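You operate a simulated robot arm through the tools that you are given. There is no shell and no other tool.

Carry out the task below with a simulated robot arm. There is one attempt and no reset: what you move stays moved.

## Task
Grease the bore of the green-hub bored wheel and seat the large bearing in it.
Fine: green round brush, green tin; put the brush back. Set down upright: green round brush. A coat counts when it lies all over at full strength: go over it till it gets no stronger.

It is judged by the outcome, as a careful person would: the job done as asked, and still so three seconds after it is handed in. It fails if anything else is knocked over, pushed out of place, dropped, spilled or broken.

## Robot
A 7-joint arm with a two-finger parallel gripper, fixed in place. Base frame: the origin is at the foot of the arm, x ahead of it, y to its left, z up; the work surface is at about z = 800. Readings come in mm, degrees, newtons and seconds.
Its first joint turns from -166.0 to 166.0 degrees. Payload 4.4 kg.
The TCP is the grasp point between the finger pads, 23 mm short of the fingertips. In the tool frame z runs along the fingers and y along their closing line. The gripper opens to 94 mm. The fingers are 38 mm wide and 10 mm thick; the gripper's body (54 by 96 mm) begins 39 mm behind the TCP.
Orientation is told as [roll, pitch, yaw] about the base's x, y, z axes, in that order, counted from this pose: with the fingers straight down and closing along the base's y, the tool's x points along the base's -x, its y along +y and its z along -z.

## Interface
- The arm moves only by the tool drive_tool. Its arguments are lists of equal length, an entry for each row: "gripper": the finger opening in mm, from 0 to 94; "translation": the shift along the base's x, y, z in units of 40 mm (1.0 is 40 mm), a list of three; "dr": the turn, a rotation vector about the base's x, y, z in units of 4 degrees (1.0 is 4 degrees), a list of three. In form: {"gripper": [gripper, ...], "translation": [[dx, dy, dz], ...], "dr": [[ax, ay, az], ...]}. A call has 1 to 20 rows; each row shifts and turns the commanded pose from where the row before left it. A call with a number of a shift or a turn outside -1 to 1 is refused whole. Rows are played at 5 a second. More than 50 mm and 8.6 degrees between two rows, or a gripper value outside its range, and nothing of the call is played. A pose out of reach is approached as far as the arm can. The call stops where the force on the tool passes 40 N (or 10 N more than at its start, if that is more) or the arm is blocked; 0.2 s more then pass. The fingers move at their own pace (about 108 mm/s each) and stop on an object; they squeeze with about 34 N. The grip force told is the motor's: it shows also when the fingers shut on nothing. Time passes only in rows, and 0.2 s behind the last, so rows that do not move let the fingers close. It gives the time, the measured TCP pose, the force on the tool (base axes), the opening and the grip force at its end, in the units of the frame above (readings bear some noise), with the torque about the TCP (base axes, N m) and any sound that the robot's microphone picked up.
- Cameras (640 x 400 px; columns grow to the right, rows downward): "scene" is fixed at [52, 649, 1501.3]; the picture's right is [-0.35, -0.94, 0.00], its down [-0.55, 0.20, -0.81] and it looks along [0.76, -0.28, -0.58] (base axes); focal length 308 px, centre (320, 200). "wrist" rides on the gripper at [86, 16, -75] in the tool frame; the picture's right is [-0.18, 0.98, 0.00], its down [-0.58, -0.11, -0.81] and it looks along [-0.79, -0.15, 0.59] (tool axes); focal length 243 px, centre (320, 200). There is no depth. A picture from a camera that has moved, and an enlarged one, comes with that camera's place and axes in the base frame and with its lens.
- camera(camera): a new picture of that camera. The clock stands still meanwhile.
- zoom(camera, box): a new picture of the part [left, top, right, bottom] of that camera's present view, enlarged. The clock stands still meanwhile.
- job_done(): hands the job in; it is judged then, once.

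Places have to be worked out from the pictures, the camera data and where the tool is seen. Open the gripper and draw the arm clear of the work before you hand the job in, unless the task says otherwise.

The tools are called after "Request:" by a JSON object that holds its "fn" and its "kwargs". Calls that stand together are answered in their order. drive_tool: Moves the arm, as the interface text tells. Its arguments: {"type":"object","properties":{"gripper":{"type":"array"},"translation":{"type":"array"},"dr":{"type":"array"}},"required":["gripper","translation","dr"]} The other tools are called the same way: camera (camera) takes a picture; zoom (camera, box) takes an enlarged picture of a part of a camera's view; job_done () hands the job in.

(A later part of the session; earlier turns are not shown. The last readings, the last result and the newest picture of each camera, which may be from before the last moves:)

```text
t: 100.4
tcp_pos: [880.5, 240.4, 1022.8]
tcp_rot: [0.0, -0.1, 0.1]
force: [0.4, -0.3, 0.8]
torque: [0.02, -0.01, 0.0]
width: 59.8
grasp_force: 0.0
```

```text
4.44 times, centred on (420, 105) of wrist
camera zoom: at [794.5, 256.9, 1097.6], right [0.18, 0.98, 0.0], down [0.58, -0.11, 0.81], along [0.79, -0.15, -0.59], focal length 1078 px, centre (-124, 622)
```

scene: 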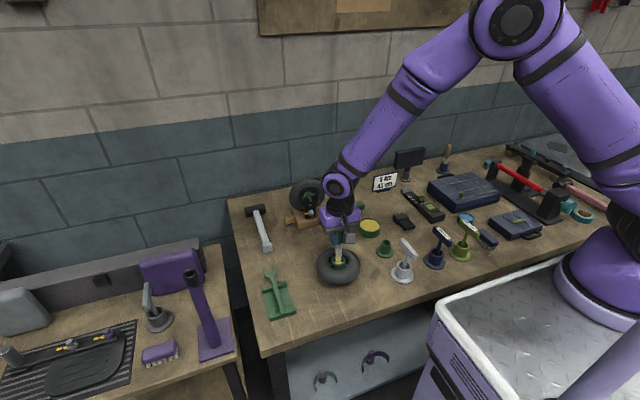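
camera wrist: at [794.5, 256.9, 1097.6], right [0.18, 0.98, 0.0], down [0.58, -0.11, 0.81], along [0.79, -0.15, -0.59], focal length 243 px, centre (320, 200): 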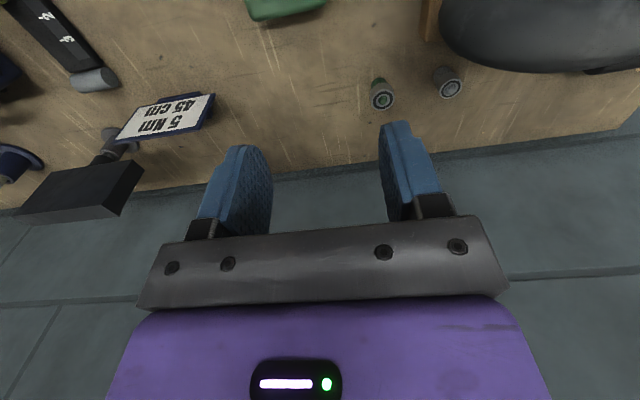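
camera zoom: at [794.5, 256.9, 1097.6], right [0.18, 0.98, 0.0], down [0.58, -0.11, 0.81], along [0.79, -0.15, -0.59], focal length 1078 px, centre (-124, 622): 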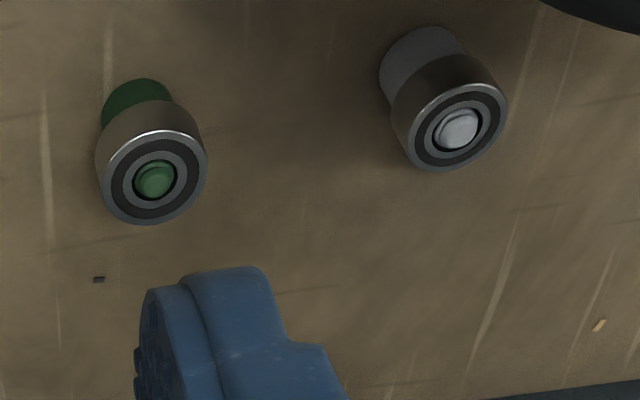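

The green-peg bearing (~29 mm) is the larger versus ~24.7 mm; top centre (968.7, 298.5, 828). It's at radius ≈1014 mm, so I turn the tool 17° yaw (radial) and tilt the fingers 15° outward to reach it, still at height.

Request:
{"fn": "drive_tool", "kwargs": {"gripper": [60, 60, 60, 60, 60, 60, 60, 60, 60, 60], "translation": [[0, 0, 0.3], [0, 0, 0], [0, 0, 0], [0, 0, 0], [0, 0, 0], [0, 0, 0], [0, 0, 0], [0, 0, 0], [0, 0, 0], [0, 0, 0]], "dr": [[0, 0, 0.85], [0, 0, 0.85], [0, 0, 0.85], [0, 0, 0.85], [0, 0, 0.85], [0.274, -0.896, 0], [0.274, -0.896, 0], [0.274, -0.896, 0], [0.274, -0.896, 0], [0, 0, 0]]}}

Request:
{"fn": "camera", "kwargs": {"camera": "wrist"}}

Request:
{"fn": "camera", "kwargs": {"camera": "scene"}}

```text
t: 102.6
tcp_pos: [880.8, 241.6, 1035.8]
tcp_rot: [-0.1, -15.0, 17.0]
force: [-0.6, 0.0, -0.5]
torque: [0.03, -0.01, 0.01]
width: 59.9
grasp_force: 0.0
```

```text
taken
camera wrist: at [776.9, 226.0, 1085.5], right [-0.12, 0.99, 0.05], down [0.37, 0.0, 0.93], along [0.92, 0.13, -0.37], focal length 243 px, centre (320, 200)
```

wrist: 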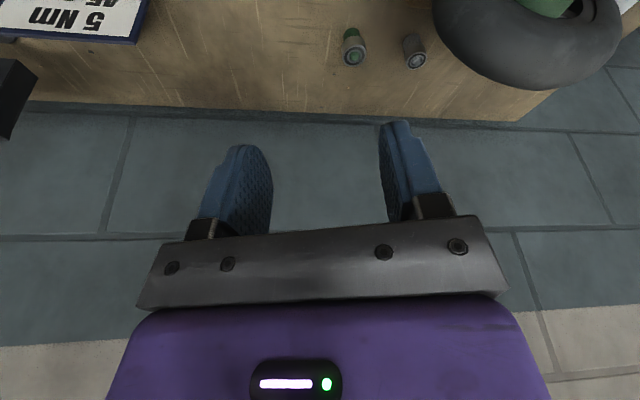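

```text
taken
```

scene: 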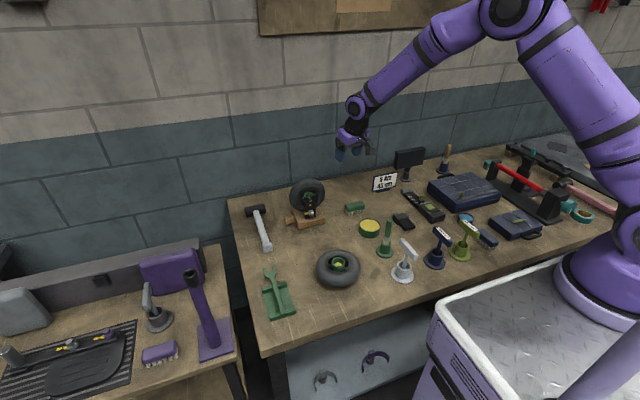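

Orientation reached. I move over the bearing at z≈1000 with a narrower opening (48 mm) and look.

Request:
{"fn": "drive_tool", "kwargs": {"gripper": [48, 48, 48, 48], "translation": [[0.73, 0.47, -0.3], [0.73, 0.47, -0.3], [0.73, 0.47, -0.3], [0, 0, 0]], "dr": [[0, 0, 0], [0, 0, 0], [0, 0, 0], [0, 0, 0]]}}

Request:
{"fn": "camera", "kwargs": {"camera": "wrist"}}

Request:
{"fn": "zoom", "kwargs": {"camera": "wrist", "box": [260, 0, 380, 90]}}

Request:
{"fn": "zoom", "kwargs": {"camera": "scene", "box": [270, 120, 390, 230]}}

```text
t: 103.6
tcp_pos: [967.0, 296.7, 999.2]
tcp_rot: [0.0, -15.0, 17.0]
force: [-0.8, -0.2, 0.0]
torque: [-0.02, -0.01, 0.02]
width: 47.9
grasp_force: 0.0
```

```text
taken
camera wrist: at [864.6, 282.5, 1049.4], right [-0.12, 0.99, 0.05], down [0.37, 0.0, 0.93], along [0.92, 0.13, -0.37], focal length 243 px, centre (320, 200)
```

wrist: 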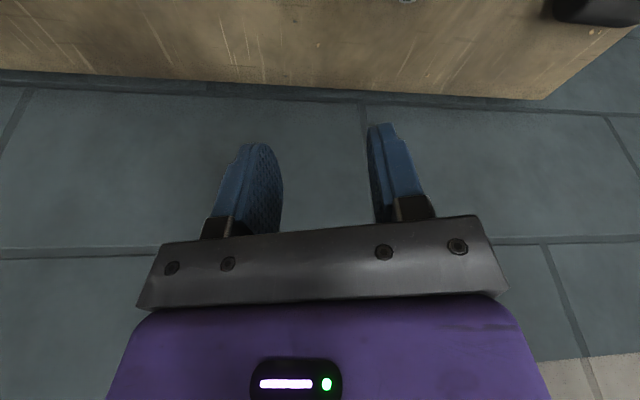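

```text
4.44 times, centred on (320, 45) of wrist
camera zoom: at [864.6, 282.5, 1049.4], right [-0.12, 0.99, 0.05], down [0.37, 0.0, 0.93], along [0.92, 0.13, -0.37], focal length 1078 px, centre (320, 889)
```

zoom: 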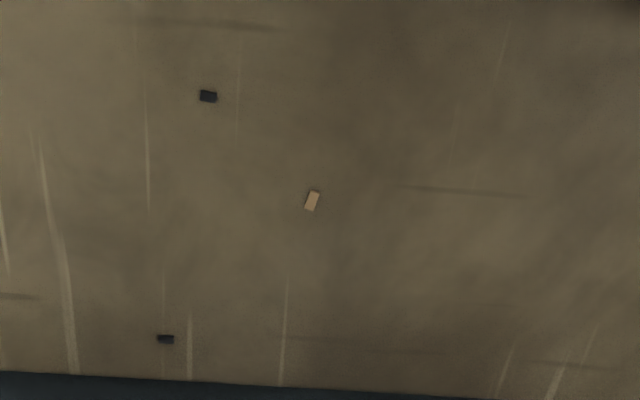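

```text
3.64 times, centred on (330, 175) of scene
camera zoom: at [52.0, 649.0, 1501.3], right [-0.35, -0.94, 0.0], down [-0.55, 0.2, -0.81], along [0.76, -0.28, -0.58], focal length 1120 px, centre (284, 291)
```

zoom: 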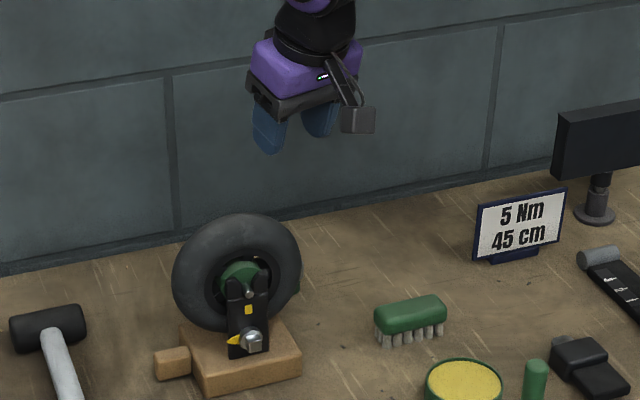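

Descending to z≈930 to bring the bearing in view.

Request:
{"fn": "drive_tool", "kwargs": {"gripper": [48, 48, 48], "translation": [[0.03, 0.03, -0.9], [0, 0, -0.85], [0, 0, 0]], "dr": [[0, 0, 0], [0, 0, 0], [0, 0, 0]]}}

Request:
{"fn": "camera", "kwargs": {"camera": "wrist"}}

Request:
{"fn": "zoom", "kwargs": {"camera": "wrist", "box": [260, 0, 380, 90]}}

Request:
{"fn": "zoom", "kwargs": {"camera": "scene", "box": [270, 130, 390, 230]}}

```text
t: 104.4
tcp_pos: [967.8, 299.0, 930.2]
tcp_rot: [0.1, -15.0, 17.0]
force: [0.3, -0.8, 0.1]
torque: [0.0, 0.01, 0.01]
width: 47.8
grasp_force: 0.0
```

```text
taken
camera wrist: at [865.4, 284.0, 979.6], right [-0.12, 0.99, 0.05], down [0.37, 0.0, 0.93], along [0.92, 0.13, -0.37], focal length 243 px, centre (320, 200)
```

wrist: 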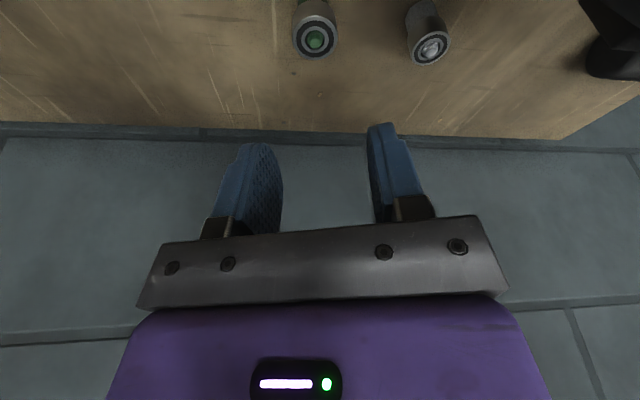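

```text
4.44 times, centred on (320, 45) of wrist
camera zoom: at [865.4, 284.0, 979.6], right [-0.12, 0.99, 0.05], down [0.37, 0.0, 0.93], along [0.92, 0.13, -0.37], focal length 1078 px, centre (320, 889)
```

zoom: 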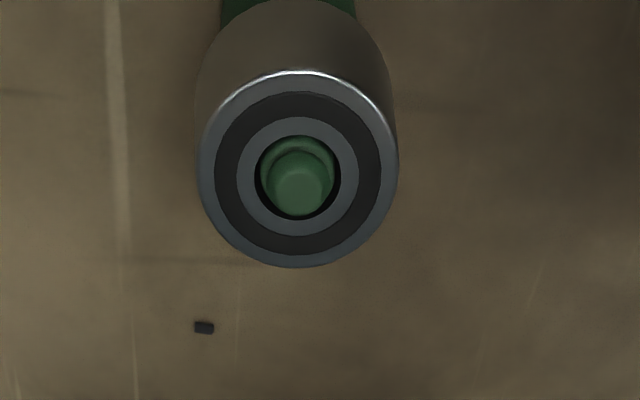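

```text
4.00 times, centred on (330, 180) of scene
camera zoom: at [52.0, 649.0, 1501.3], right [-0.35, -0.94, 0.0], down [-0.55, 0.2, -0.81], along [0.76, -0.28, -0.58], focal length 1232 px, centre (280, 280)
```

zoom: 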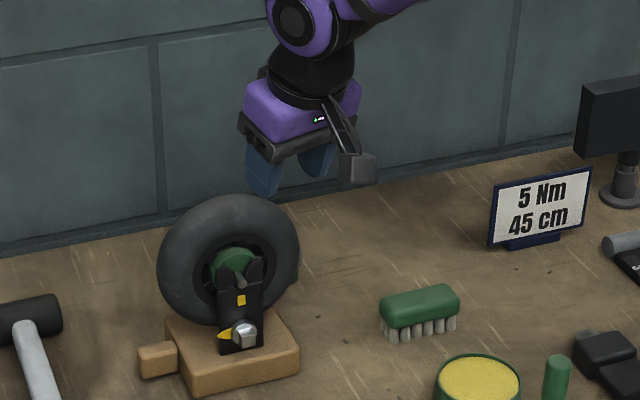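

The bearing's top face centre is ≈(968.3, 301, 828), ~28.5 mm wide. I shift +2 mm in y and descend to z≈860 (tips just above it).

Request:
{"fn": "drive_tool", "kwargs": {"gripper": [48, 48, 48], "translation": [[0.012, 0.05, -0.9], [0, 0, -0.85], [0, 0, 0]], "dr": [[0, 0, 0], [0, 0, 0], [0, 0, 0]]}}

Request:
{"fn": "camera", "kwargs": {"camera": "wrist"}}

Request:
{"fn": "zoom", "kwargs": {"camera": "wrist", "box": [230, 60, 410, 200]}}

Request:
{"fn": "zoom", "kwargs": {"camera": "scene", "box": [270, 130, 390, 230]}}

```text
t: 105.2
tcp_pos: [968.7, 299.1, 859.6]
tcp_rot: [0.0, -15.0, 17.0]
force: [0.1, 1.0, 0.7]
torque: [0.02, 0.02, -0.01]
width: 47.7
grasp_force: 0.1
```

```text
taken
camera wrist: at [866.0, 285.5, 909.4], right [-0.12, 0.99, 0.05], down [0.37, 0.0, 0.93], along [0.92, 0.13, -0.37], focal length 243 px, centre (320, 200)
```

wrist: 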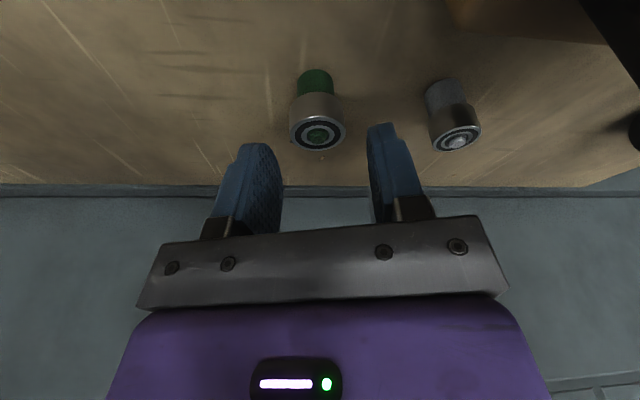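

```text
2.86 times, centred on (320, 130) of wrist
camera zoom: at [866.0, 285.5, 909.4], right [-0.12, 0.99, 0.05], down [0.37, 0.0, 0.93], along [0.92, 0.13, -0.37], focal length 693 px, centre (320, 400)
```

zoom: 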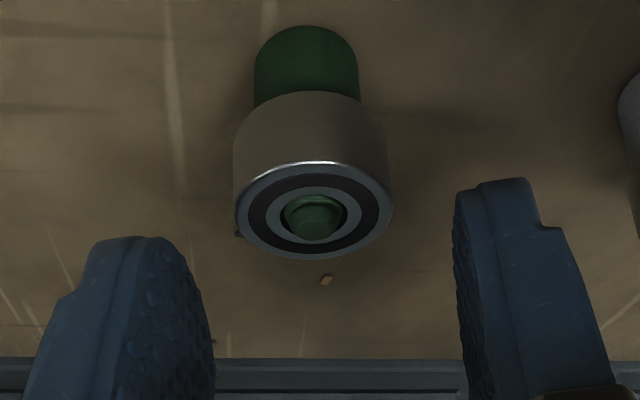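

```text
4.00 times, centred on (330, 180) of scene
camera zoom: at [52.0, 649.0, 1501.3], right [-0.35, -0.94, 0.0], down [-0.55, 0.2, -0.81], along [0.76, -0.28, -0.58], focal length 1232 px, centre (280, 280)
```

zoom: 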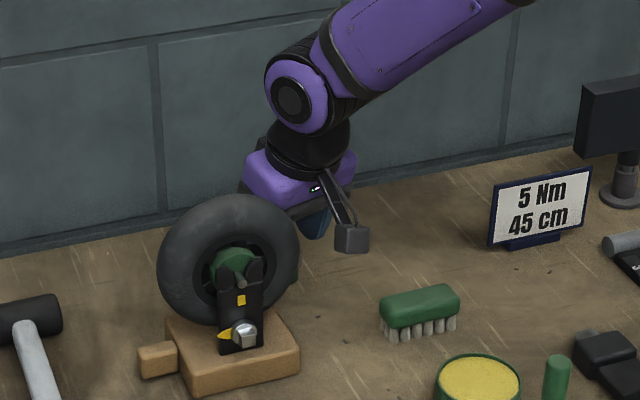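

Bearing ≈15 mm tall, top at ~831; well aligned. I descend so fingertips overlap its upper ~7 mm (TCP z≈847).

Request:
{"fn": "drive_tool", "kwargs": {"gripper": [48, 48, 48], "translation": [[-0.02, 0.018, -0.2], [0, 0, -0.12], [0, 0, 0]], "dr": [[0, 0, 0], [0, 0, 0], [0, 0, 0]]}}

Request:
{"fn": "zoom", "kwargs": {"camera": "wrist", "box": [230, 60, 410, 200]}}

```text
t: 106.0
tcp_pos: [967.6, 301.3, 847.4]
tcp_rot: [0.0, -15.0, 17.0]
force: [1.3, -0.2, -0.3]
torque: [0.01, 0.04, -0.03]
width: 48.1
grasp_force: 0.1
```

```text
2.86 times, centred on (320, 130) of wrist
camera zoom: at [865.5, 286.4, 896.7], right [-0.12, 0.99, 0.05], down [0.37, 0.0, 0.93], along [0.92, 0.13, -0.37], focal length 693 px, centre (320, 400)
```

zoom: 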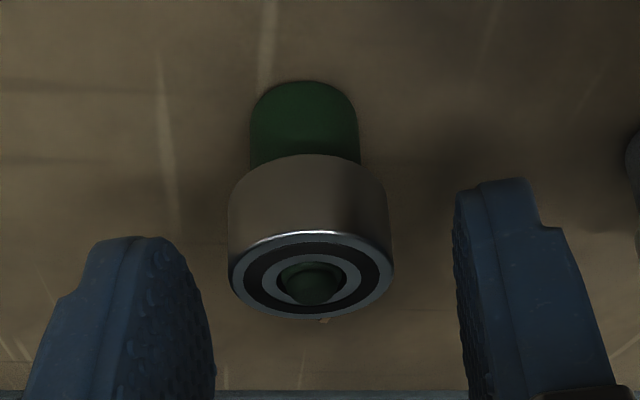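

Fingertips overlap the bearing's upper ~7 mm. Closing on it.

Request:
{"fn": "drive_tool", "kwargs": {"gripper": [34, 26, 22, 22, 22], "translation": [[0, 0, -0.02], [0, 0, 0], [0, 0, 0], [0, 0, 0], [0, 0, 0]], "dr": [[0, 0, 0], [0, 0, 0], [0, 0, 0], [0, 0, 0], [0, 0, 0]]}}

Request:
{"fn": "zoom", "kwargs": {"camera": "wrist", "box": [230, 60, 410, 200]}}

```text
t: 107.2
tcp_pos: [967.4, 300.6, 846.0]
tcp_rot: [0.0, -15.0, 16.9]
force: [-0.2, -0.3, -0.1]
torque: [-0.02, 0.02, 0.04]
width: 26.1
grasp_force: 33.9
```

```text
2.86 times, centred on (320, 130) of wrist
camera zoom: at [865.4, 286.5, 896.0], right [-0.12, 0.99, 0.05], down [0.37, 0.0, 0.93], along [0.92, 0.13, -0.37], focal length 693 px, centre (320, 400)
```

zoom: 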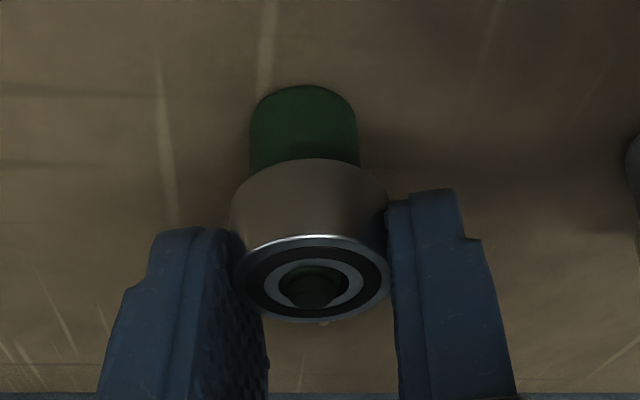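

Gripped (width 26.1). Lifting straight up slowly.

Request:
{"fn": "drive_tool", "kwargs": {"gripper": [22, 22, 22, 22, 22], "translation": [[0, 0, 0.15], [0, 0, 0.3], [0, 0, 0.5], [0, 0, 0.6], [0, 0, 0]], "dr": [[0, 0, 0], [0, 0, 0], [0, 0, 0], [0, 0, 0], [0, 0, 0]]}}

Request:
{"fn": "zoom", "kwargs": {"camera": "wrist", "box": [230, 40, 410, 180]}}

```text
t: 108.4
tcp_pos: [968.3, 301.3, 909.1]
tcp_rot: [-0.1, -14.9, 17.0]
force: [0.1, -0.1, -0.8]
torque: [-0.01, -0.03, 0.01]
width: 26.4
grasp_force: 34.0
```

```text
2.86 times, centred on (320, 110) of wrist
camera zoom: at [865.6, 286.4, 958.6], right [-0.12, 0.99, 0.05], down [0.37, 0.0, 0.93], along [0.92, 0.13, -0.37], focal length 693 px, centre (320, 457)
```

zoom: 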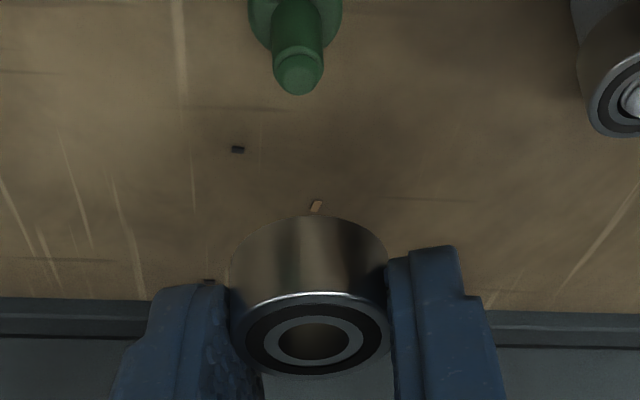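

Bearing is in hand, peg left standing. I raise to z≈1020 and carry it over to the wheel.

Request:
{"fn": "drive_tool", "kwargs": {"gripper": [22, 22, 22, 22, 22, 22, 22, 22, 22, 22, 22, 22, 22, 22, 22], "translation": [[0, 0, 0.9], [0, 0, 0.95], [0, 0, 0.95], [-0.94, 0.23, 0], [-0.94, 0.23, 0], [-0.94, 0.23, 0], [-0.94, 0.23, 0], [-0.94, 0.23, 0], [-0.94, 0.23, 0], [-0.94, 0.23, 0], [-0.94, 0.23, 0], [-0.94, 0.23, 0], [-0.94, 0.23, 0], [0, 0, -0.9], [0, 0, 0]], "dr": [[0, 0, 0], [0, 0, 0], [0, 0, 0], [0, 0, 0], [0, 0, 0], [0, 0, 0], [0, 0, 0], [0, 0, 0], [0, 0, 0], [0, 0, 0], [0, 0, 0], [0, 0, 0], [0, 0, 0], [0, 0, 0], [0, 0, 0]]}}

Request:
{"fn": "camera", "kwargs": {"camera": "wrist"}}

Request:
{"fn": "zoom", "kwargs": {"camera": "scene", "box": [280, 170, 400, 290]}}

```text
t: 111.6
tcp_pos: [592.3, 393.7, 984.8]
tcp_rot: [0.0, -15.0, 16.9]
force: [-0.3, 0.2, -0.6]
torque: [-0.01, -0.01, 0.0]
width: 26.2
grasp_force: 34.2
```

```text
taken
camera wrist: at [489.8, 379.0, 1034.2], right [-0.12, 0.99, 0.05], down [0.37, 0.0, 0.93], along [0.92, 0.13, -0.37], focal length 243 px, centre (320, 200)
```

wrist: 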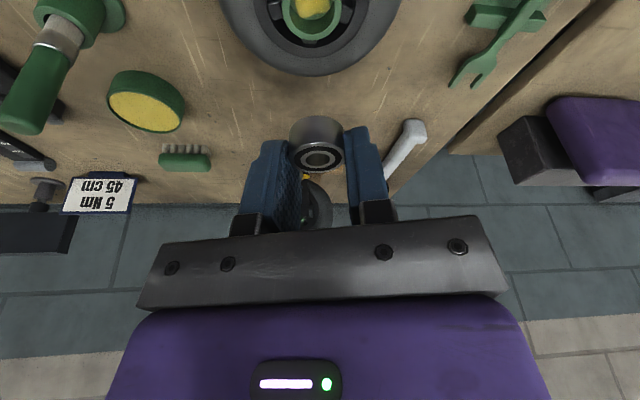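

```text
3.33 times, centred on (340, 230) of scene
camera zoom: at [52.0, 649.0, 1501.3], right [-0.35, -0.94, 0.0], down [-0.55, 0.2, -0.81], along [0.76, -0.28, -0.58], focal length 1027 px, centre (253, 100)
```

zoom: 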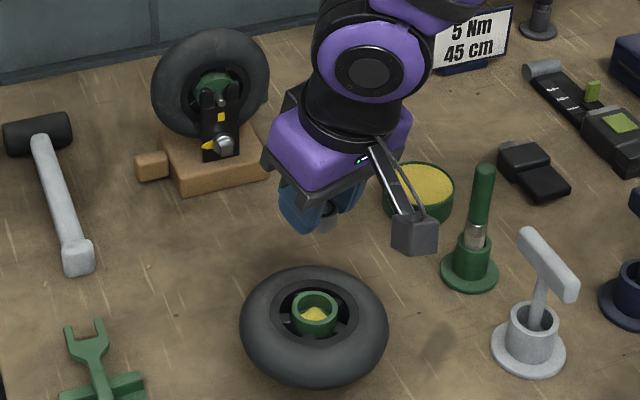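

Descend to about 30 mm above the rim and check alignment with zooms.

Request:
{"fn": "drive_tool", "kwargs": {"gripper": [22, 22, 22], "translation": [[0, 0, -0.9], [0, 0, -0.75], [0, 0, 0]], "dr": [[0, 0, 0], [0, 0, 0], [0, 0, 0]]}}

Request:
{"fn": "zoom", "kwargs": {"camera": "wrist", "box": [220, 0, 420, 160]}}

Request:
{"fn": "zoom", "kwargs": {"camera": "scene", "box": [310, 225, 370, 275]}}

```text
t: 112.4
tcp_pos: [591.9, 393.3, 917.3]
tcp_rot: [0.0, -15.0, 17.0]
force: [-0.5, 0.7, 0.0]
torque: [-0.01, 0.03, 0.01]
width: 26.4
grasp_force: 34.6
```

```text
2.50 times, centred on (320, 80) of wrist
camera zoom: at [489.8, 378.8, 967.3], right [-0.12, 0.99, 0.05], down [0.37, 0.0, 0.93], along [0.92, 0.13, -0.37], focal length 606 px, centre (320, 500)
```

zoom: 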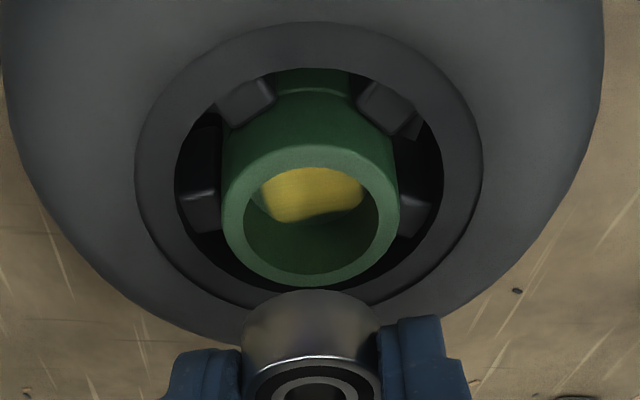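

```text
8.00 times, centred on (340, 250) of scene
camera zoom: at [52.0, 649.0, 1501.3], right [-0.35, -0.94, 0.0], down [-0.55, 0.2, -0.81], along [0.76, -0.28, -0.58], focal length 2464 px, centre (160, -200)
```

zoom: 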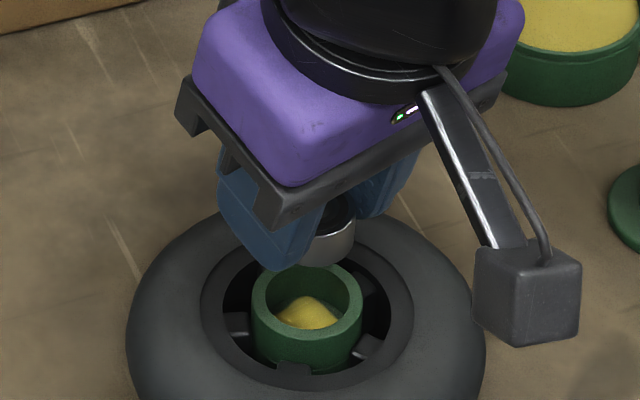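

Bore appears ~+1.4 mm in y relative to the bearing. I correct and lower to ~5 mm above the rim for a finer check.

Request:
{"fn": "drive_tool", "kwargs": {"gripper": [22, 22, 22], "translation": [[0.008, 0.035, -0.35], [0, 0, -0.25], [0, 0, 0]], "dr": [[0, 0, 0], [0, 0, 0], [0, 0, 0]]}}

Request:
{"fn": "zoom", "kwargs": {"camera": "wrist", "box": [250, 30, 390, 150]}}

Request:
{"fn": "zoom", "kwargs": {"camera": "scene", "box": [325, 245, 355, 270]}}

```text
t: 113.2
tcp_pos: [594.1, 394.6, 892.8]
tcp_rot: [0.0, -15.0, 17.0]
force: [-0.1, -0.1, 0.1]
torque: [-0.02, 0.02, -0.01]
width: 26.2
grasp_force: 34.2
```

```text
3.33 times, centred on (320, 90) of wrist
camera zoom: at [490.4, 380.1, 943.3], right [-0.12, 0.99, 0.05], down [0.37, 0.0, 0.93], along [0.92, 0.13, -0.37], focal length 809 px, centre (320, 567)
```

zoom: 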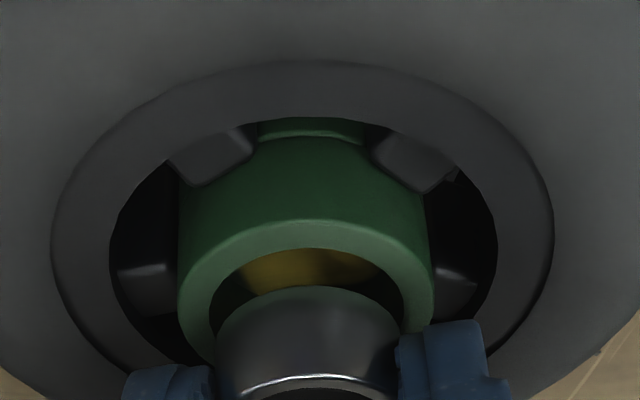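

```text
16.00 times, centred on (340, 258) of scene
camera zoom: at [52.0, 649.0, 1501.3], right [-0.35, -0.94, 0.0], down [-0.55, 0.2, -0.81], along [0.76, -0.28, -0.58], focal length 4929 px, centre (0, -720)
```

zoom: 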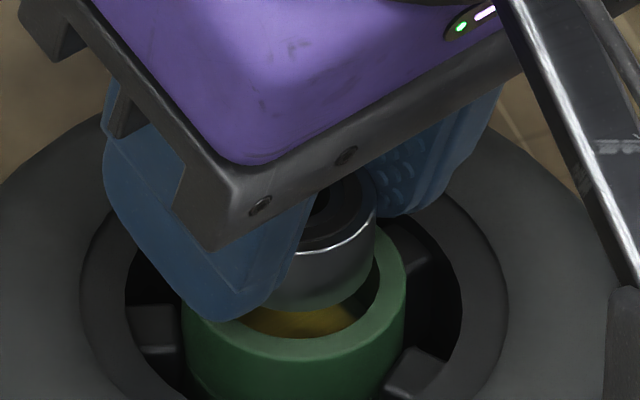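

Both views say the bearing is concentric with the bore, bottom ~6.6 mm above the rim. Lowering in small steps, watching forces.

Request:
{"fn": "drive_tool", "kwargs": {"gripper": [22, 22, 22, 22], "translation": [[0, 0, -0.1], [0, 0, -0.06], [0, 0, -0.04], [0, 0, 0]], "dr": [[0, 0, 0], [0, 0, 0], [0, 0, 0], [0, 0, 0]]}}

Request:
{"fn": "zoom", "kwargs": {"camera": "wrist", "box": [250, 30, 390, 150]}}

Request:
{"fn": "zoom", "kwargs": {"camera": "scene", "box": [325, 245, 355, 270]}}

```text
t: 113.9
tcp_pos: [592.7, 394.8, 889.3]
tcp_rot: [0.2, -15.1, 16.9]
force: [-4.1, -4.2, 17.5]
torque: [-0.36, 0.27, -0.05]
width: 26.3
grasp_force: 33.6
stopped in row 3: the force on the tool passed its limit at 44 N (the readings are from after the stop); the commanded pose is now the measured one
```

```text
3.33 times, centred on (320, 90) of wrist
camera zoom: at [490.7, 380.3, 939.8], right [-0.12, 0.99, 0.05], down [0.37, 0.0, 0.93], along [0.92, 0.13, -0.36], focal length 809 px, centre (320, 567)
```

zoom: 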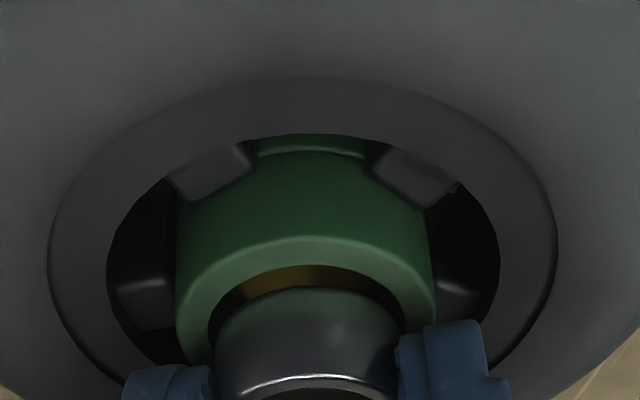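

```text
16.00 times, centred on (340, 258) of scene
camera zoom: at [52.0, 649.0, 1501.3], right [-0.35, -0.94, 0.0], down [-0.55, 0.2, -0.81], along [0.76, -0.28, -0.58], focal length 4929 px, centre (0, -720)
```

zoom: 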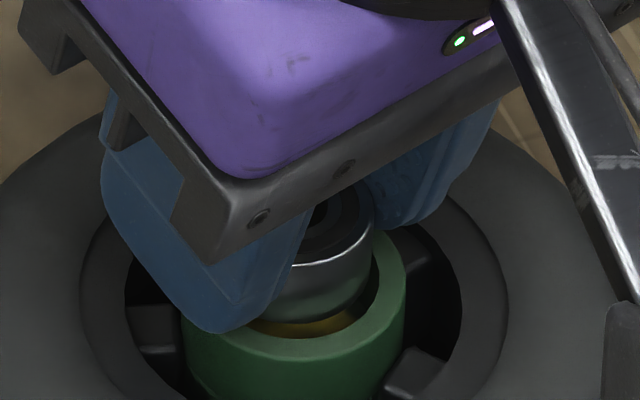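

The contact matches the tilted finger's lower near corner hitting the hub rim, not the bearing — my grip overlaps too much of the bearing. I'll back up and set the bearing on an open bench spot (690,310) to regrip it with a vertical tool.

Request:
{"fn": "drive_tool", "kwargs": {"gripper": [22, 22, 22, 22, 22, 22, 22], "translation": [[0, 0, 0.3], [0, 0, 0.8], [0.61, -0.53, 0.3], [0.61, -0.53, 0], [0.61, -0.53, 0], [0.61, -0.53, 0], [0, 0, 0]], "dr": [[0, 0, 0], [0, 0, 0], [0, 0, 0], [0, 0, 0], [0, 0, 0], [0, 0, 0], [0, 0, 0]]}}

Request:
{"fn": "camera", "kwargs": {"camera": "wrist"}}

Request:
{"fn": "zoom", "kwargs": {"camera": "scene", "box": [280, 150, 440, 290]}}

```text
t: 115.5
tcp_pos: [692.4, 311.0, 945.1]
tcp_rot: [0.0, -15.1, 16.9]
force: [-0.4, -0.4, -0.5]
torque: [0.02, -0.01, 0.0]
width: 26.3
grasp_force: 33.8
```

```text
taken
camera wrist: at [589.3, 295.4, 994.6], right [-0.12, 0.99, 0.05], down [0.37, 0.0, 0.93], along [0.92, 0.13, -0.36], focal length 243 px, centre (320, 200)
```

wrist: 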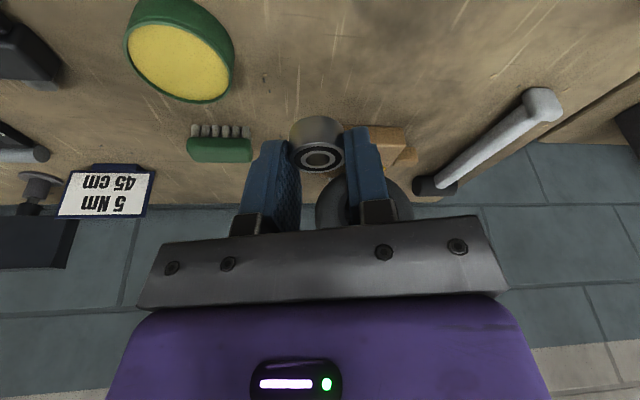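

```text
2.86 times, centred on (360, 220) of scene
camera zoom: at [52.0, 649.0, 1501.3], right [-0.35, -0.94, 0.0], down [-0.55, 0.2, -0.81], along [0.76, -0.28, -0.58], focal length 880 px, centre (206, 143)
```

zoom: 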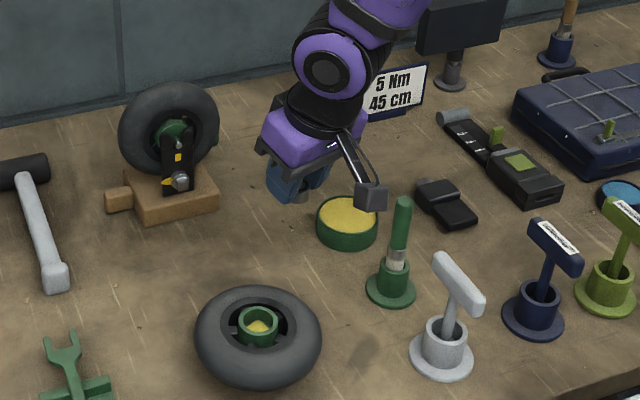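

The spot is open. Descending to ~10 mm above the bench, then small steps to contact.

Request:
{"fn": "drive_tool", "kwargs": {"gripper": [22, 22, 22, 22, 22], "translation": [[0, 0, -1], [0, 0, -1], [0, 0, -0.5], [0, 0, -0.1], [0, 0, 0]], "dr": [[0, 0, 0], [0, 0, 0], [0, 0, 0], [0, 0, 0], [0, 0, 0]]}}

Request:
{"fn": "drive_tool", "kwargs": {"gripper": [22, 22, 22, 22], "translation": [[0, 0, -0.06], [0, 0, -0.04], [0, 0, -0.02], [0, 0, 0]], "dr": [[0, 0, 0], [0, 0, 0], [0, 0, 0], [0, 0, 0]]}}

Request:
{"fn": "zoom", "kwargs": {"camera": "wrist", "box": [230, 60, 410, 200]}}

Request:
{"fn": "zoom", "kwargs": {"camera": "scene", "box": [330, 190, 400, 250]}}

```text
t: 116.7
tcp_pos: [691.0, 310.5, 840.6]
tcp_rot: [0.1, -15.1, 17.0]
force: [-0.5, -0.7, -0.3]
torque: [-0.02, 0.01, -0.01]
width: 26.1
grasp_force: 34.1
```

```text
t: 117.7
tcp_pos: [692.4, 310.2, 836.3]
tcp_rot: [0.1, -15.1, 16.9]
force: [-0.2, -0.6, -0.2]
torque: [0.01, 0.01, -0.01]
width: 26.3
grasp_force: 34.4
```

```text
2.86 times, centred on (320, 130) of wrist
camera zoom: at [588.7, 295.5, 885.7], right [-0.12, 0.99, 0.05], down [0.37, 0.0, 0.93], along [0.92, 0.13, -0.36], focal length 693 px, centre (320, 400)
```

zoom: 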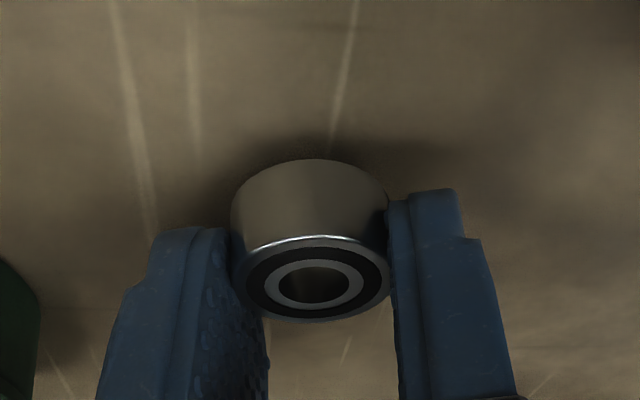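

```text
6.67 times, centred on (365, 220) of scene
camera zoom: at [52.0, 649.0, 1501.3], right [-0.35, -0.94, 0.0], down [-0.55, 0.2, -0.81], along [0.76, -0.28, -0.58], focal length 2054 px, centre (20, 67)
```

zoom: 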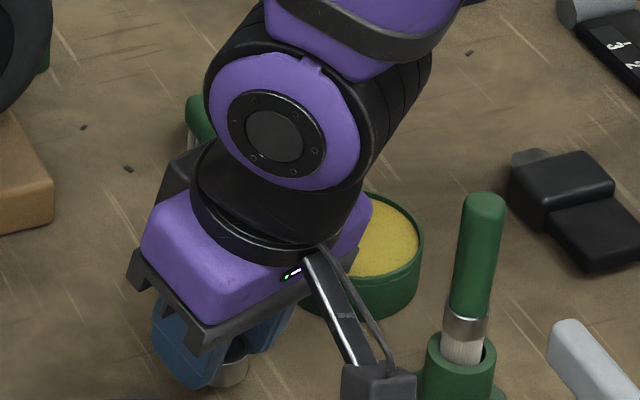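

Request:
{"fn": "drive_tool", "kwargs": {"gripper": [22, 22, 22, 22], "translation": [[0, 0, -0.05], [0, 0, -0.04], [0, 0, -0.03], [0, 0, 0]], "dr": [[0, 0, 0], [0, 0, 0], [0, 0, 0], [0, 0, 0]]}}

Request:
{"fn": "zoom", "kwargs": {"camera": "wrist", "box": [230, 60, 410, 200]}}

```text
t: 118.7
tcp_pos: [691.7, 311.9, 832.2]
tcp_rot: [0.1, -15.1, 16.9]
force: [-0.3, 0.1, -0.2]
torque: [0.03, 0.0, 0.02]
width: 26.1
grasp_force: 34.0
```

```text
2.86 times, centred on (320, 130) of wrist
camera zoom: at [588.5, 295.9, 881.3], right [-0.12, 0.99, 0.05], down [0.37, 0.0, 0.93], along [0.92, 0.13, -0.36], focal length 693 px, centre (320, 400)
```

zoom: 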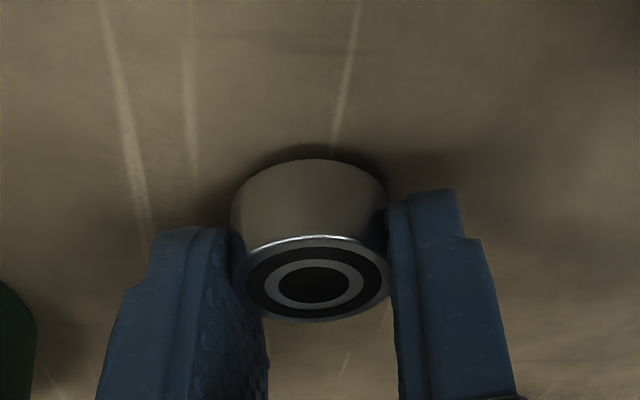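

Request:
{"fn": "drive_tool", "kwargs": {"gripper": [22, 22, 22, 22], "translation": [[0, 0, -0.03], [0, 0, -0.025], [0, 0, -0.02], [0, 0, 0]], "dr": [[0, 0, 0], [0, 0, 0], [0, 0, 0], [0, 0, 0]]}}

```text
t: 119.7
tcp_pos: [690.5, 309.7, 828.4]
tcp_rot: [0.1, -15.1, 16.8]
force: [-0.1, -0.3, -1.6]
torque: [0.0, -0.01, 0.02]
width: 26.4
grasp_force: 33.8
```

Request:
{"fn": "drive_tool", "kwargs": {"gripper": [22, 22, 22], "translation": [[0, 0, -0.02], [0, 0, -0.02], [0, 0, 0]], "dr": [[0, 0, 0], [0, 0, 0], [0, 0, 0]]}}

Request:
{"fn": "zoom", "kwargs": {"camera": "wrist", "box": [230, 60, 410, 200]}}

```text
t: 120.5
tcp_pos: [691.3, 310.9, 827.0]
tcp_rot: [0.1, -15.0, 16.9]
force: [-0.8, 0.6, 2.1]
torque: [-0.06, 0.05, 0.0]
width: 26.1
grasp_force: 34.2
```

```text
2.86 times, centred on (320, 130) of wrist
camera zoom: at [588.6, 295.8, 877.0], right [-0.12, 0.99, 0.05], down [0.37, 0.0, 0.93], along [0.92, 0.13, -0.36], focal length 693 px, centre (320, 400)
```

zoom: 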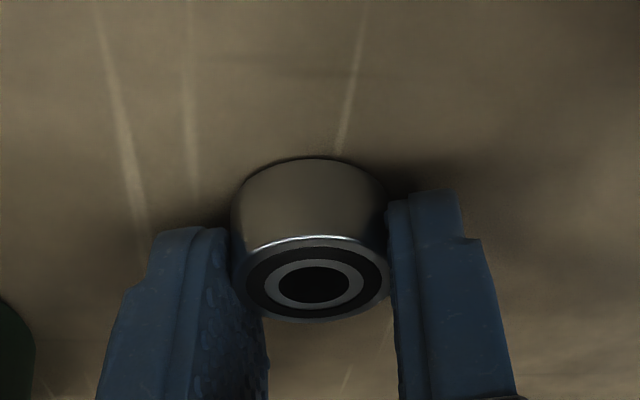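

Contact (2 N) with the bearing practically on the bench. I open the fingers gently.

Request:
{"fn": "drive_tool", "kwargs": {"gripper": [27, 30, 36, 46, 46], "translation": [[0, 0, 0], [0, 0, 0], [0, 0, 0], [0, 0, 0], [0, 0, 0]], "dr": [[0, 0, 0], [0, 0, 0], [0, 0, 0], [0, 0, 0], [0, 0, 0]]}}

Request:
{"fn": "zoom", "kwargs": {"camera": "wrist", "box": [230, 60, 410, 200]}}

```text
t: 121.7
tcp_pos: [691.2, 309.6, 826.5]
tcp_rot: [0.1, -15.2, 17.0]
force: [-1.2, 2.7, 3.3]
torque: [0.0, 0.02, -0.08]
width: 44.7
grasp_force: 0.0
```

```text
2.86 times, centred on (320, 130) of wrist
camera zoom: at [588.5, 295.9, 877.0], right [-0.12, 0.99, 0.05], down [0.37, 0.0, 0.93], along [0.92, 0.13, -0.36], focal length 693 px, centre (320, 400)
```

zoom: 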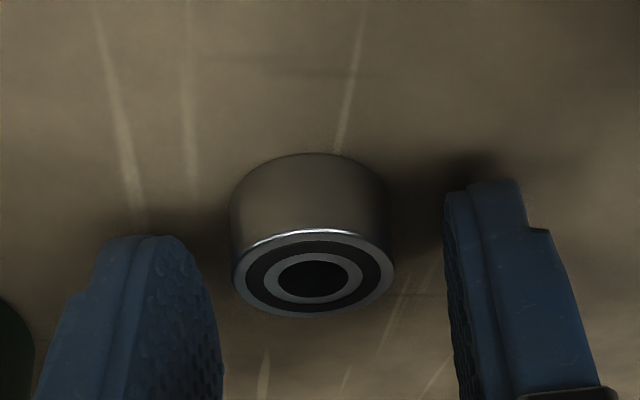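

The bearing stands flat on the bench. I rise straight up and return the tool to vertical, yaw 0.

Request:
{"fn": "drive_tool", "kwargs": {"gripper": [46, 46, 46, 60, 60, 60, 60, 60, 60, 60, 60, 60, 60], "translation": [[0, 0, 0.5], [0, 0, 1], [0, 0, 1], [0, 0, 0.2], [0, 0, 0], [0, 0, 0], [0, 0, 0], [0, 0, 0], [0, 0, 0], [0, 0, 0], [0, 0, 0], [0, 0, 0], [0, 0, 0]], "dr": [[0, 0, 0], [0, 0, 0], [0, 0, 0], [-0.274, 0.896, 0], [-0.274, 0.896, 0], [-0.274, 0.896, 0], [-0.274, 0.896, 0], [0, 0, -0.85], [0, 0, -0.85], [0, 0, -0.85], [0, 0, -0.85], [0, 0, -0.85], [0, 0, 0]]}}

Request:
{"fn": "zoom", "kwargs": {"camera": "wrist", "box": [240, 0, 400, 120]}}

Request:
{"fn": "zoom", "kwargs": {"camera": "scene", "box": [300, 170, 420, 280]}}

```text
t: 124.5
tcp_pos: [691.0, 310.2, 934.1]
tcp_rot: [0.1, 0.0, -0.1]
force: [0.9, -0.1, 0.4]
torque: [0.02, -0.01, -0.01]
width: 60.1
grasp_force: 0.0
```

```text
3.33 times, centred on (320, 60) of wrist
camera zoom: at [605.3, 326.6, 1009.5], right [0.19, 0.98, 0.0], down [0.58, -0.11, 0.81], along [0.79, -0.15, -0.59], focal length 809 px, centre (320, 667)
```

zoom: 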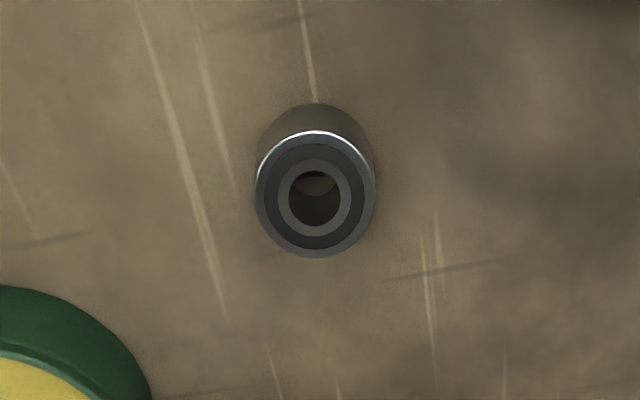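

```text
3.64 times, centred on (360, 225) of scene
camera zoom: at [52.0, 649.0, 1501.3], right [-0.35, -0.94, 0.0], down [-0.55, 0.2, -0.81], along [0.76, -0.28, -0.58], focal length 1120 px, centre (174, 109)
```

zoom: 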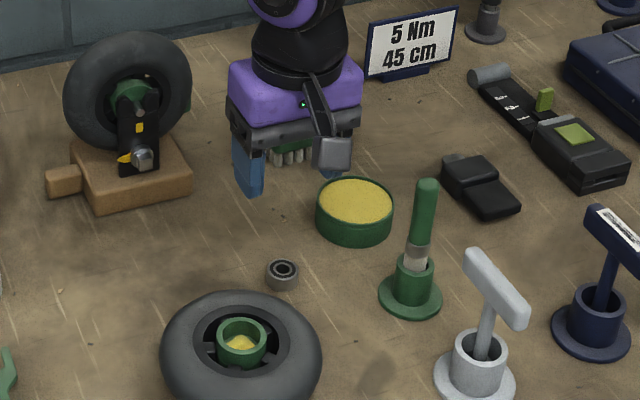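

Bearing at ≈(689,310), top ~815. I descend with the vertical tool so the fingertips overlap only its upper ~7 mm (TCP z≈831).

Request:
{"fn": "drive_tool", "kwargs": {"gripper": [46, 46, 46, 46, 46], "translation": [[-0.05, 0, -0.8], [0, 0, -0.8], [0, 0, -0.6], [0, 0, -0.33], [0, 0, 0]], "dr": [[0, 0, 0], [0, 0, 0], [0, 0, 0], [0, 0, 0], [0, 0, 0]]}}

Request:
{"fn": "zoom", "kwargs": {"camera": "wrist", "box": [230, 60, 410, 200]}}

Request:
{"fn": "zoom", "kwargs": {"camera": "scene", "box": [330, 210, 390, 260]}}

```text
t: 125.7
tcp_pos: [689.6, 310.0, 832.7]
tcp_rot: [0.1, -0.2, -0.1]
force: [-0.1, -0.8, 0.1]
torque: [-0.01, -0.01, 0.03]
width: 46.2
grasp_force: 0.2
```

```text
2.86 times, centred on (320, 130) of wrist
camera zoom: at [602.9, 326.2, 907.7], right [0.19, 0.98, 0.0], down [0.58, -0.11, 0.81], along [0.79, -0.15, -0.59], focal length 693 px, centre (320, 400)
```

zoom: 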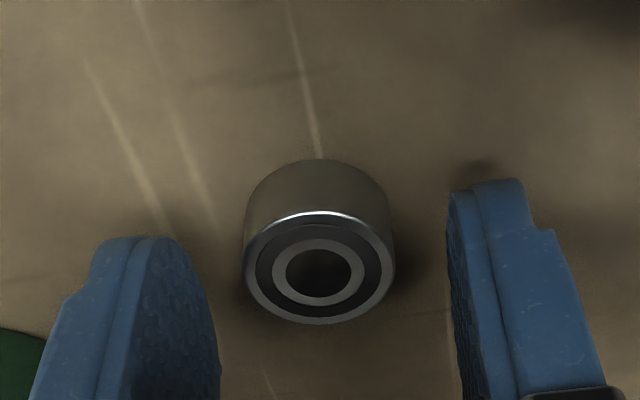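

```text
8.00 times, centred on (360, 235) of scene
camera zoom: at [52.0, 649.0, 1501.3], right [-0.35, -0.94, 0.0], down [-0.55, 0.2, -0.81], along [0.76, -0.28, -0.58], focal length 2464 px, centre (0, -80)
```

zoom: 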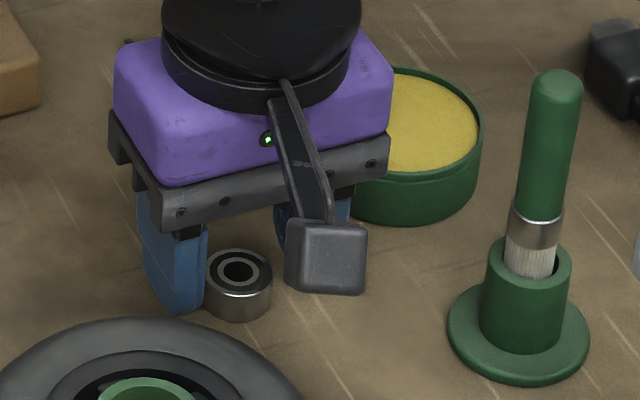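

Good alignment; lower 1.5 mm more and close.

Request:
{"fn": "drive_tool", "kwargs": {"gripper": [46, 34, 24, 22, 22, 22], "translation": [[0, 0, -0.04], [0, 0, 0], [0, 0, 0], [0, 0, 0], [0, 0, 0], [0, 0, 0]], "dr": [[0, 0, 0], [0, 0, 0], [0, 0, 0], [0, 0, 0], [0, 0, 0], [0, 0, 0]]}}

Request:
{"fn": "drive_tool", "kwargs": {"gripper": [22, 22, 22, 22, 22], "translation": [[0, 0, 0.2], [0, 0, 0.6], [0, 0, 0.9], [0, 0, 0.9], [0, 0, 0]], "dr": [[0, 0, 0], [0, 0, 0], [0, 0, 0], [0, 0, 0], [0, 0, 0]]}}

Request:
{"fn": "zoom", "kwargs": {"camera": "wrist", "box": [230, 60, 410, 200]}}

Request:
{"fn": "zoom", "kwargs": {"camera": "scene", "box": [330, 190, 390, 240]}}

```text
t: 127.1
tcp_pos: [689.7, 311.3, 832.5]
tcp_rot: [0.1, -0.1, -0.1]
force: [-0.2, 0.6, 0.2]
torque: [0.0, -0.04, 0.01]
width: 26.9
grasp_force: 33.5
```

```text
t: 128.3
tcp_pos: [689.1, 310.1, 936.4]
tcp_rot: [0.1, 0.0, -0.2]
force: [-0.1, -0.6, -1.4]
torque: [0.02, -0.02, -0.02]
width: 26.8
grasp_force: 34.6
```

```text
2.86 times, centred on (320, 130) of wrist
camera zoom: at [603.5, 327.0, 1010.8], right [0.19, 0.98, 0.0], down [0.58, -0.11, 0.81], along [0.79, -0.15, -0.59], focal length 693 px, centre (320, 400)
```

zoom: 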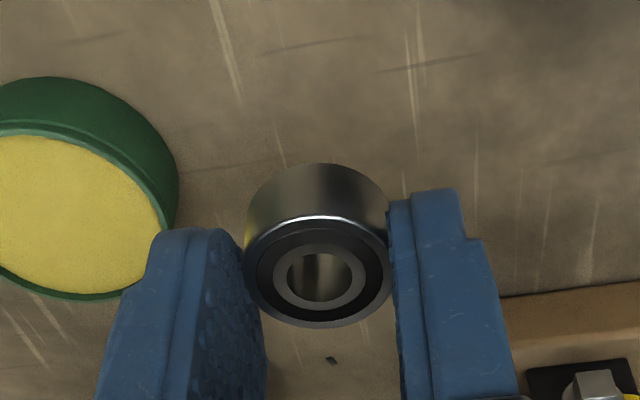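

```text
8.00 times, centred on (360, 215) of scene
camera zoom: at [52.0, 649.0, 1501.3], right [-0.35, -0.94, 0.0], down [-0.55, 0.2, -0.81], along [0.76, -0.28, -0.58], focal length 2464 px, centre (0, 80)
```

zoom: 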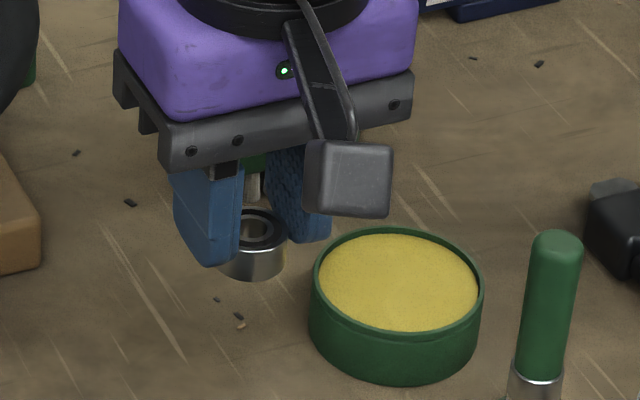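

Regripped well. Carry it over the bore at z≈936 and check alignment.

Request:
{"fn": "drive_tool", "kwargs": {"gripper": [22, 22, 22, 22, 22], "translation": [[-0.606, 0.525, 0], [-0.606, 0.525, 0], [-0.606, 0.525, 0], [-0.606, 0.525, 0], [0, 0, 0]], "dr": [[0, 0, 0], [0, 0, 0], [0, 0, 0], [0, 0, 0], [0, 0, 0]]}}

Request:
{"fn": "zoom", "kwargs": {"camera": "wrist", "box": [230, 0, 410, 140]}}

Request:
{"fn": "zoom", "kwargs": {"camera": "scene", "box": [310, 225, 370, 275]}}

```text
t: 129.5
tcp_pos: [592.5, 393.7, 937.3]
tcp_rot: [0.1, -0.1, 0.0]
force: [-0.2, 0.2, -1.2]
torque: [0.01, 0.03, 0.03]
width: 26.6
grasp_force: 34.0
```

```text
2.86 times, centred on (320, 70) of wrist
camera zoom: at [506.6, 410.9, 1011.0], right [0.19, 0.98, 0.0], down [0.58, -0.11, 0.81], along [0.79, -0.15, -0.59], focal length 693 px, centre (320, 571)
```

zoom: 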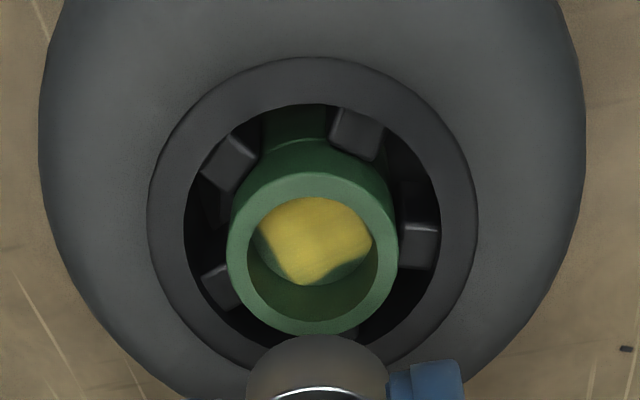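

```text
8.00 times, centred on (340, 250) of scene
camera zoom: at [52.0, 649.0, 1501.3], right [-0.35, -0.94, 0.0], down [-0.55, 0.2, -0.81], along [0.76, -0.28, -0.58], focal length 2464 px, centre (160, -200)
```

zoom: 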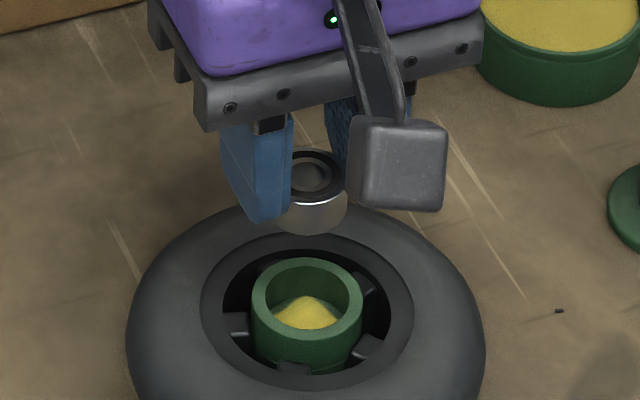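

Both views put the bore ~1.1 mm to −y of the bearing. I correct and lower until the bearing bottom is ~8 mm above the rim.

Request:
{"fn": "drive_tool", "kwargs": {"gripper": [22, 22, 22], "translation": [[0.006, -0.028, -0.5], [0, 0, -0.43], [0, 0, 0]], "dr": [[0, 0, 0], [0, 0, 0], [0, 0, 0]]}}

Request:
{"fn": "zoom", "kwargs": {"camera": "wrist", "box": [250, 30, 390, 150]}}

Request:
{"fn": "zoom", "kwargs": {"camera": "scene", "box": [325, 245, 355, 270]}}

```text
t: 130.3
tcp_pos: [592.8, 394.3, 898.2]
tcp_rot: [0.1, -0.1, -0.1]
force: [0.1, 0.9, -1.2]
torque: [0.04, 0.02, 0.02]
width: 26.9
grasp_force: 34.0
```

```text
3.33 times, centred on (320, 90) of wrist
camera zoom: at [506.4, 409.6, 973.0], right [0.19, 0.98, 0.0], down [0.58, -0.11, 0.81], along [0.79, -0.15, -0.59], focal length 809 px, centre (320, 567)
```

zoom: 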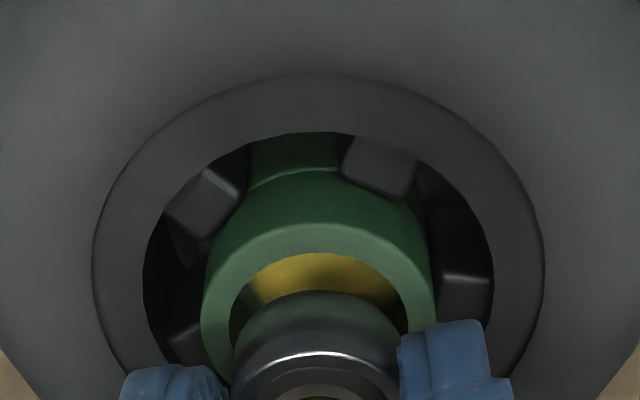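

```text
16.00 times, centred on (340, 258) of scene
camera zoom: at [52.0, 649.0, 1501.3], right [-0.35, -0.94, 0.0], down [-0.55, 0.2, -0.81], along [0.76, -0.28, -0.58], focal length 4929 px, centre (0, -720)
```

zoom: 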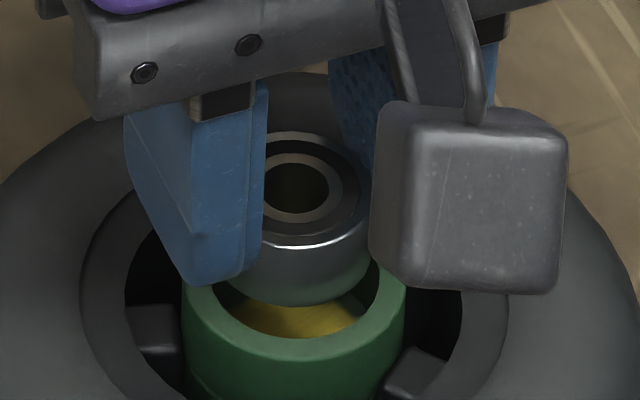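

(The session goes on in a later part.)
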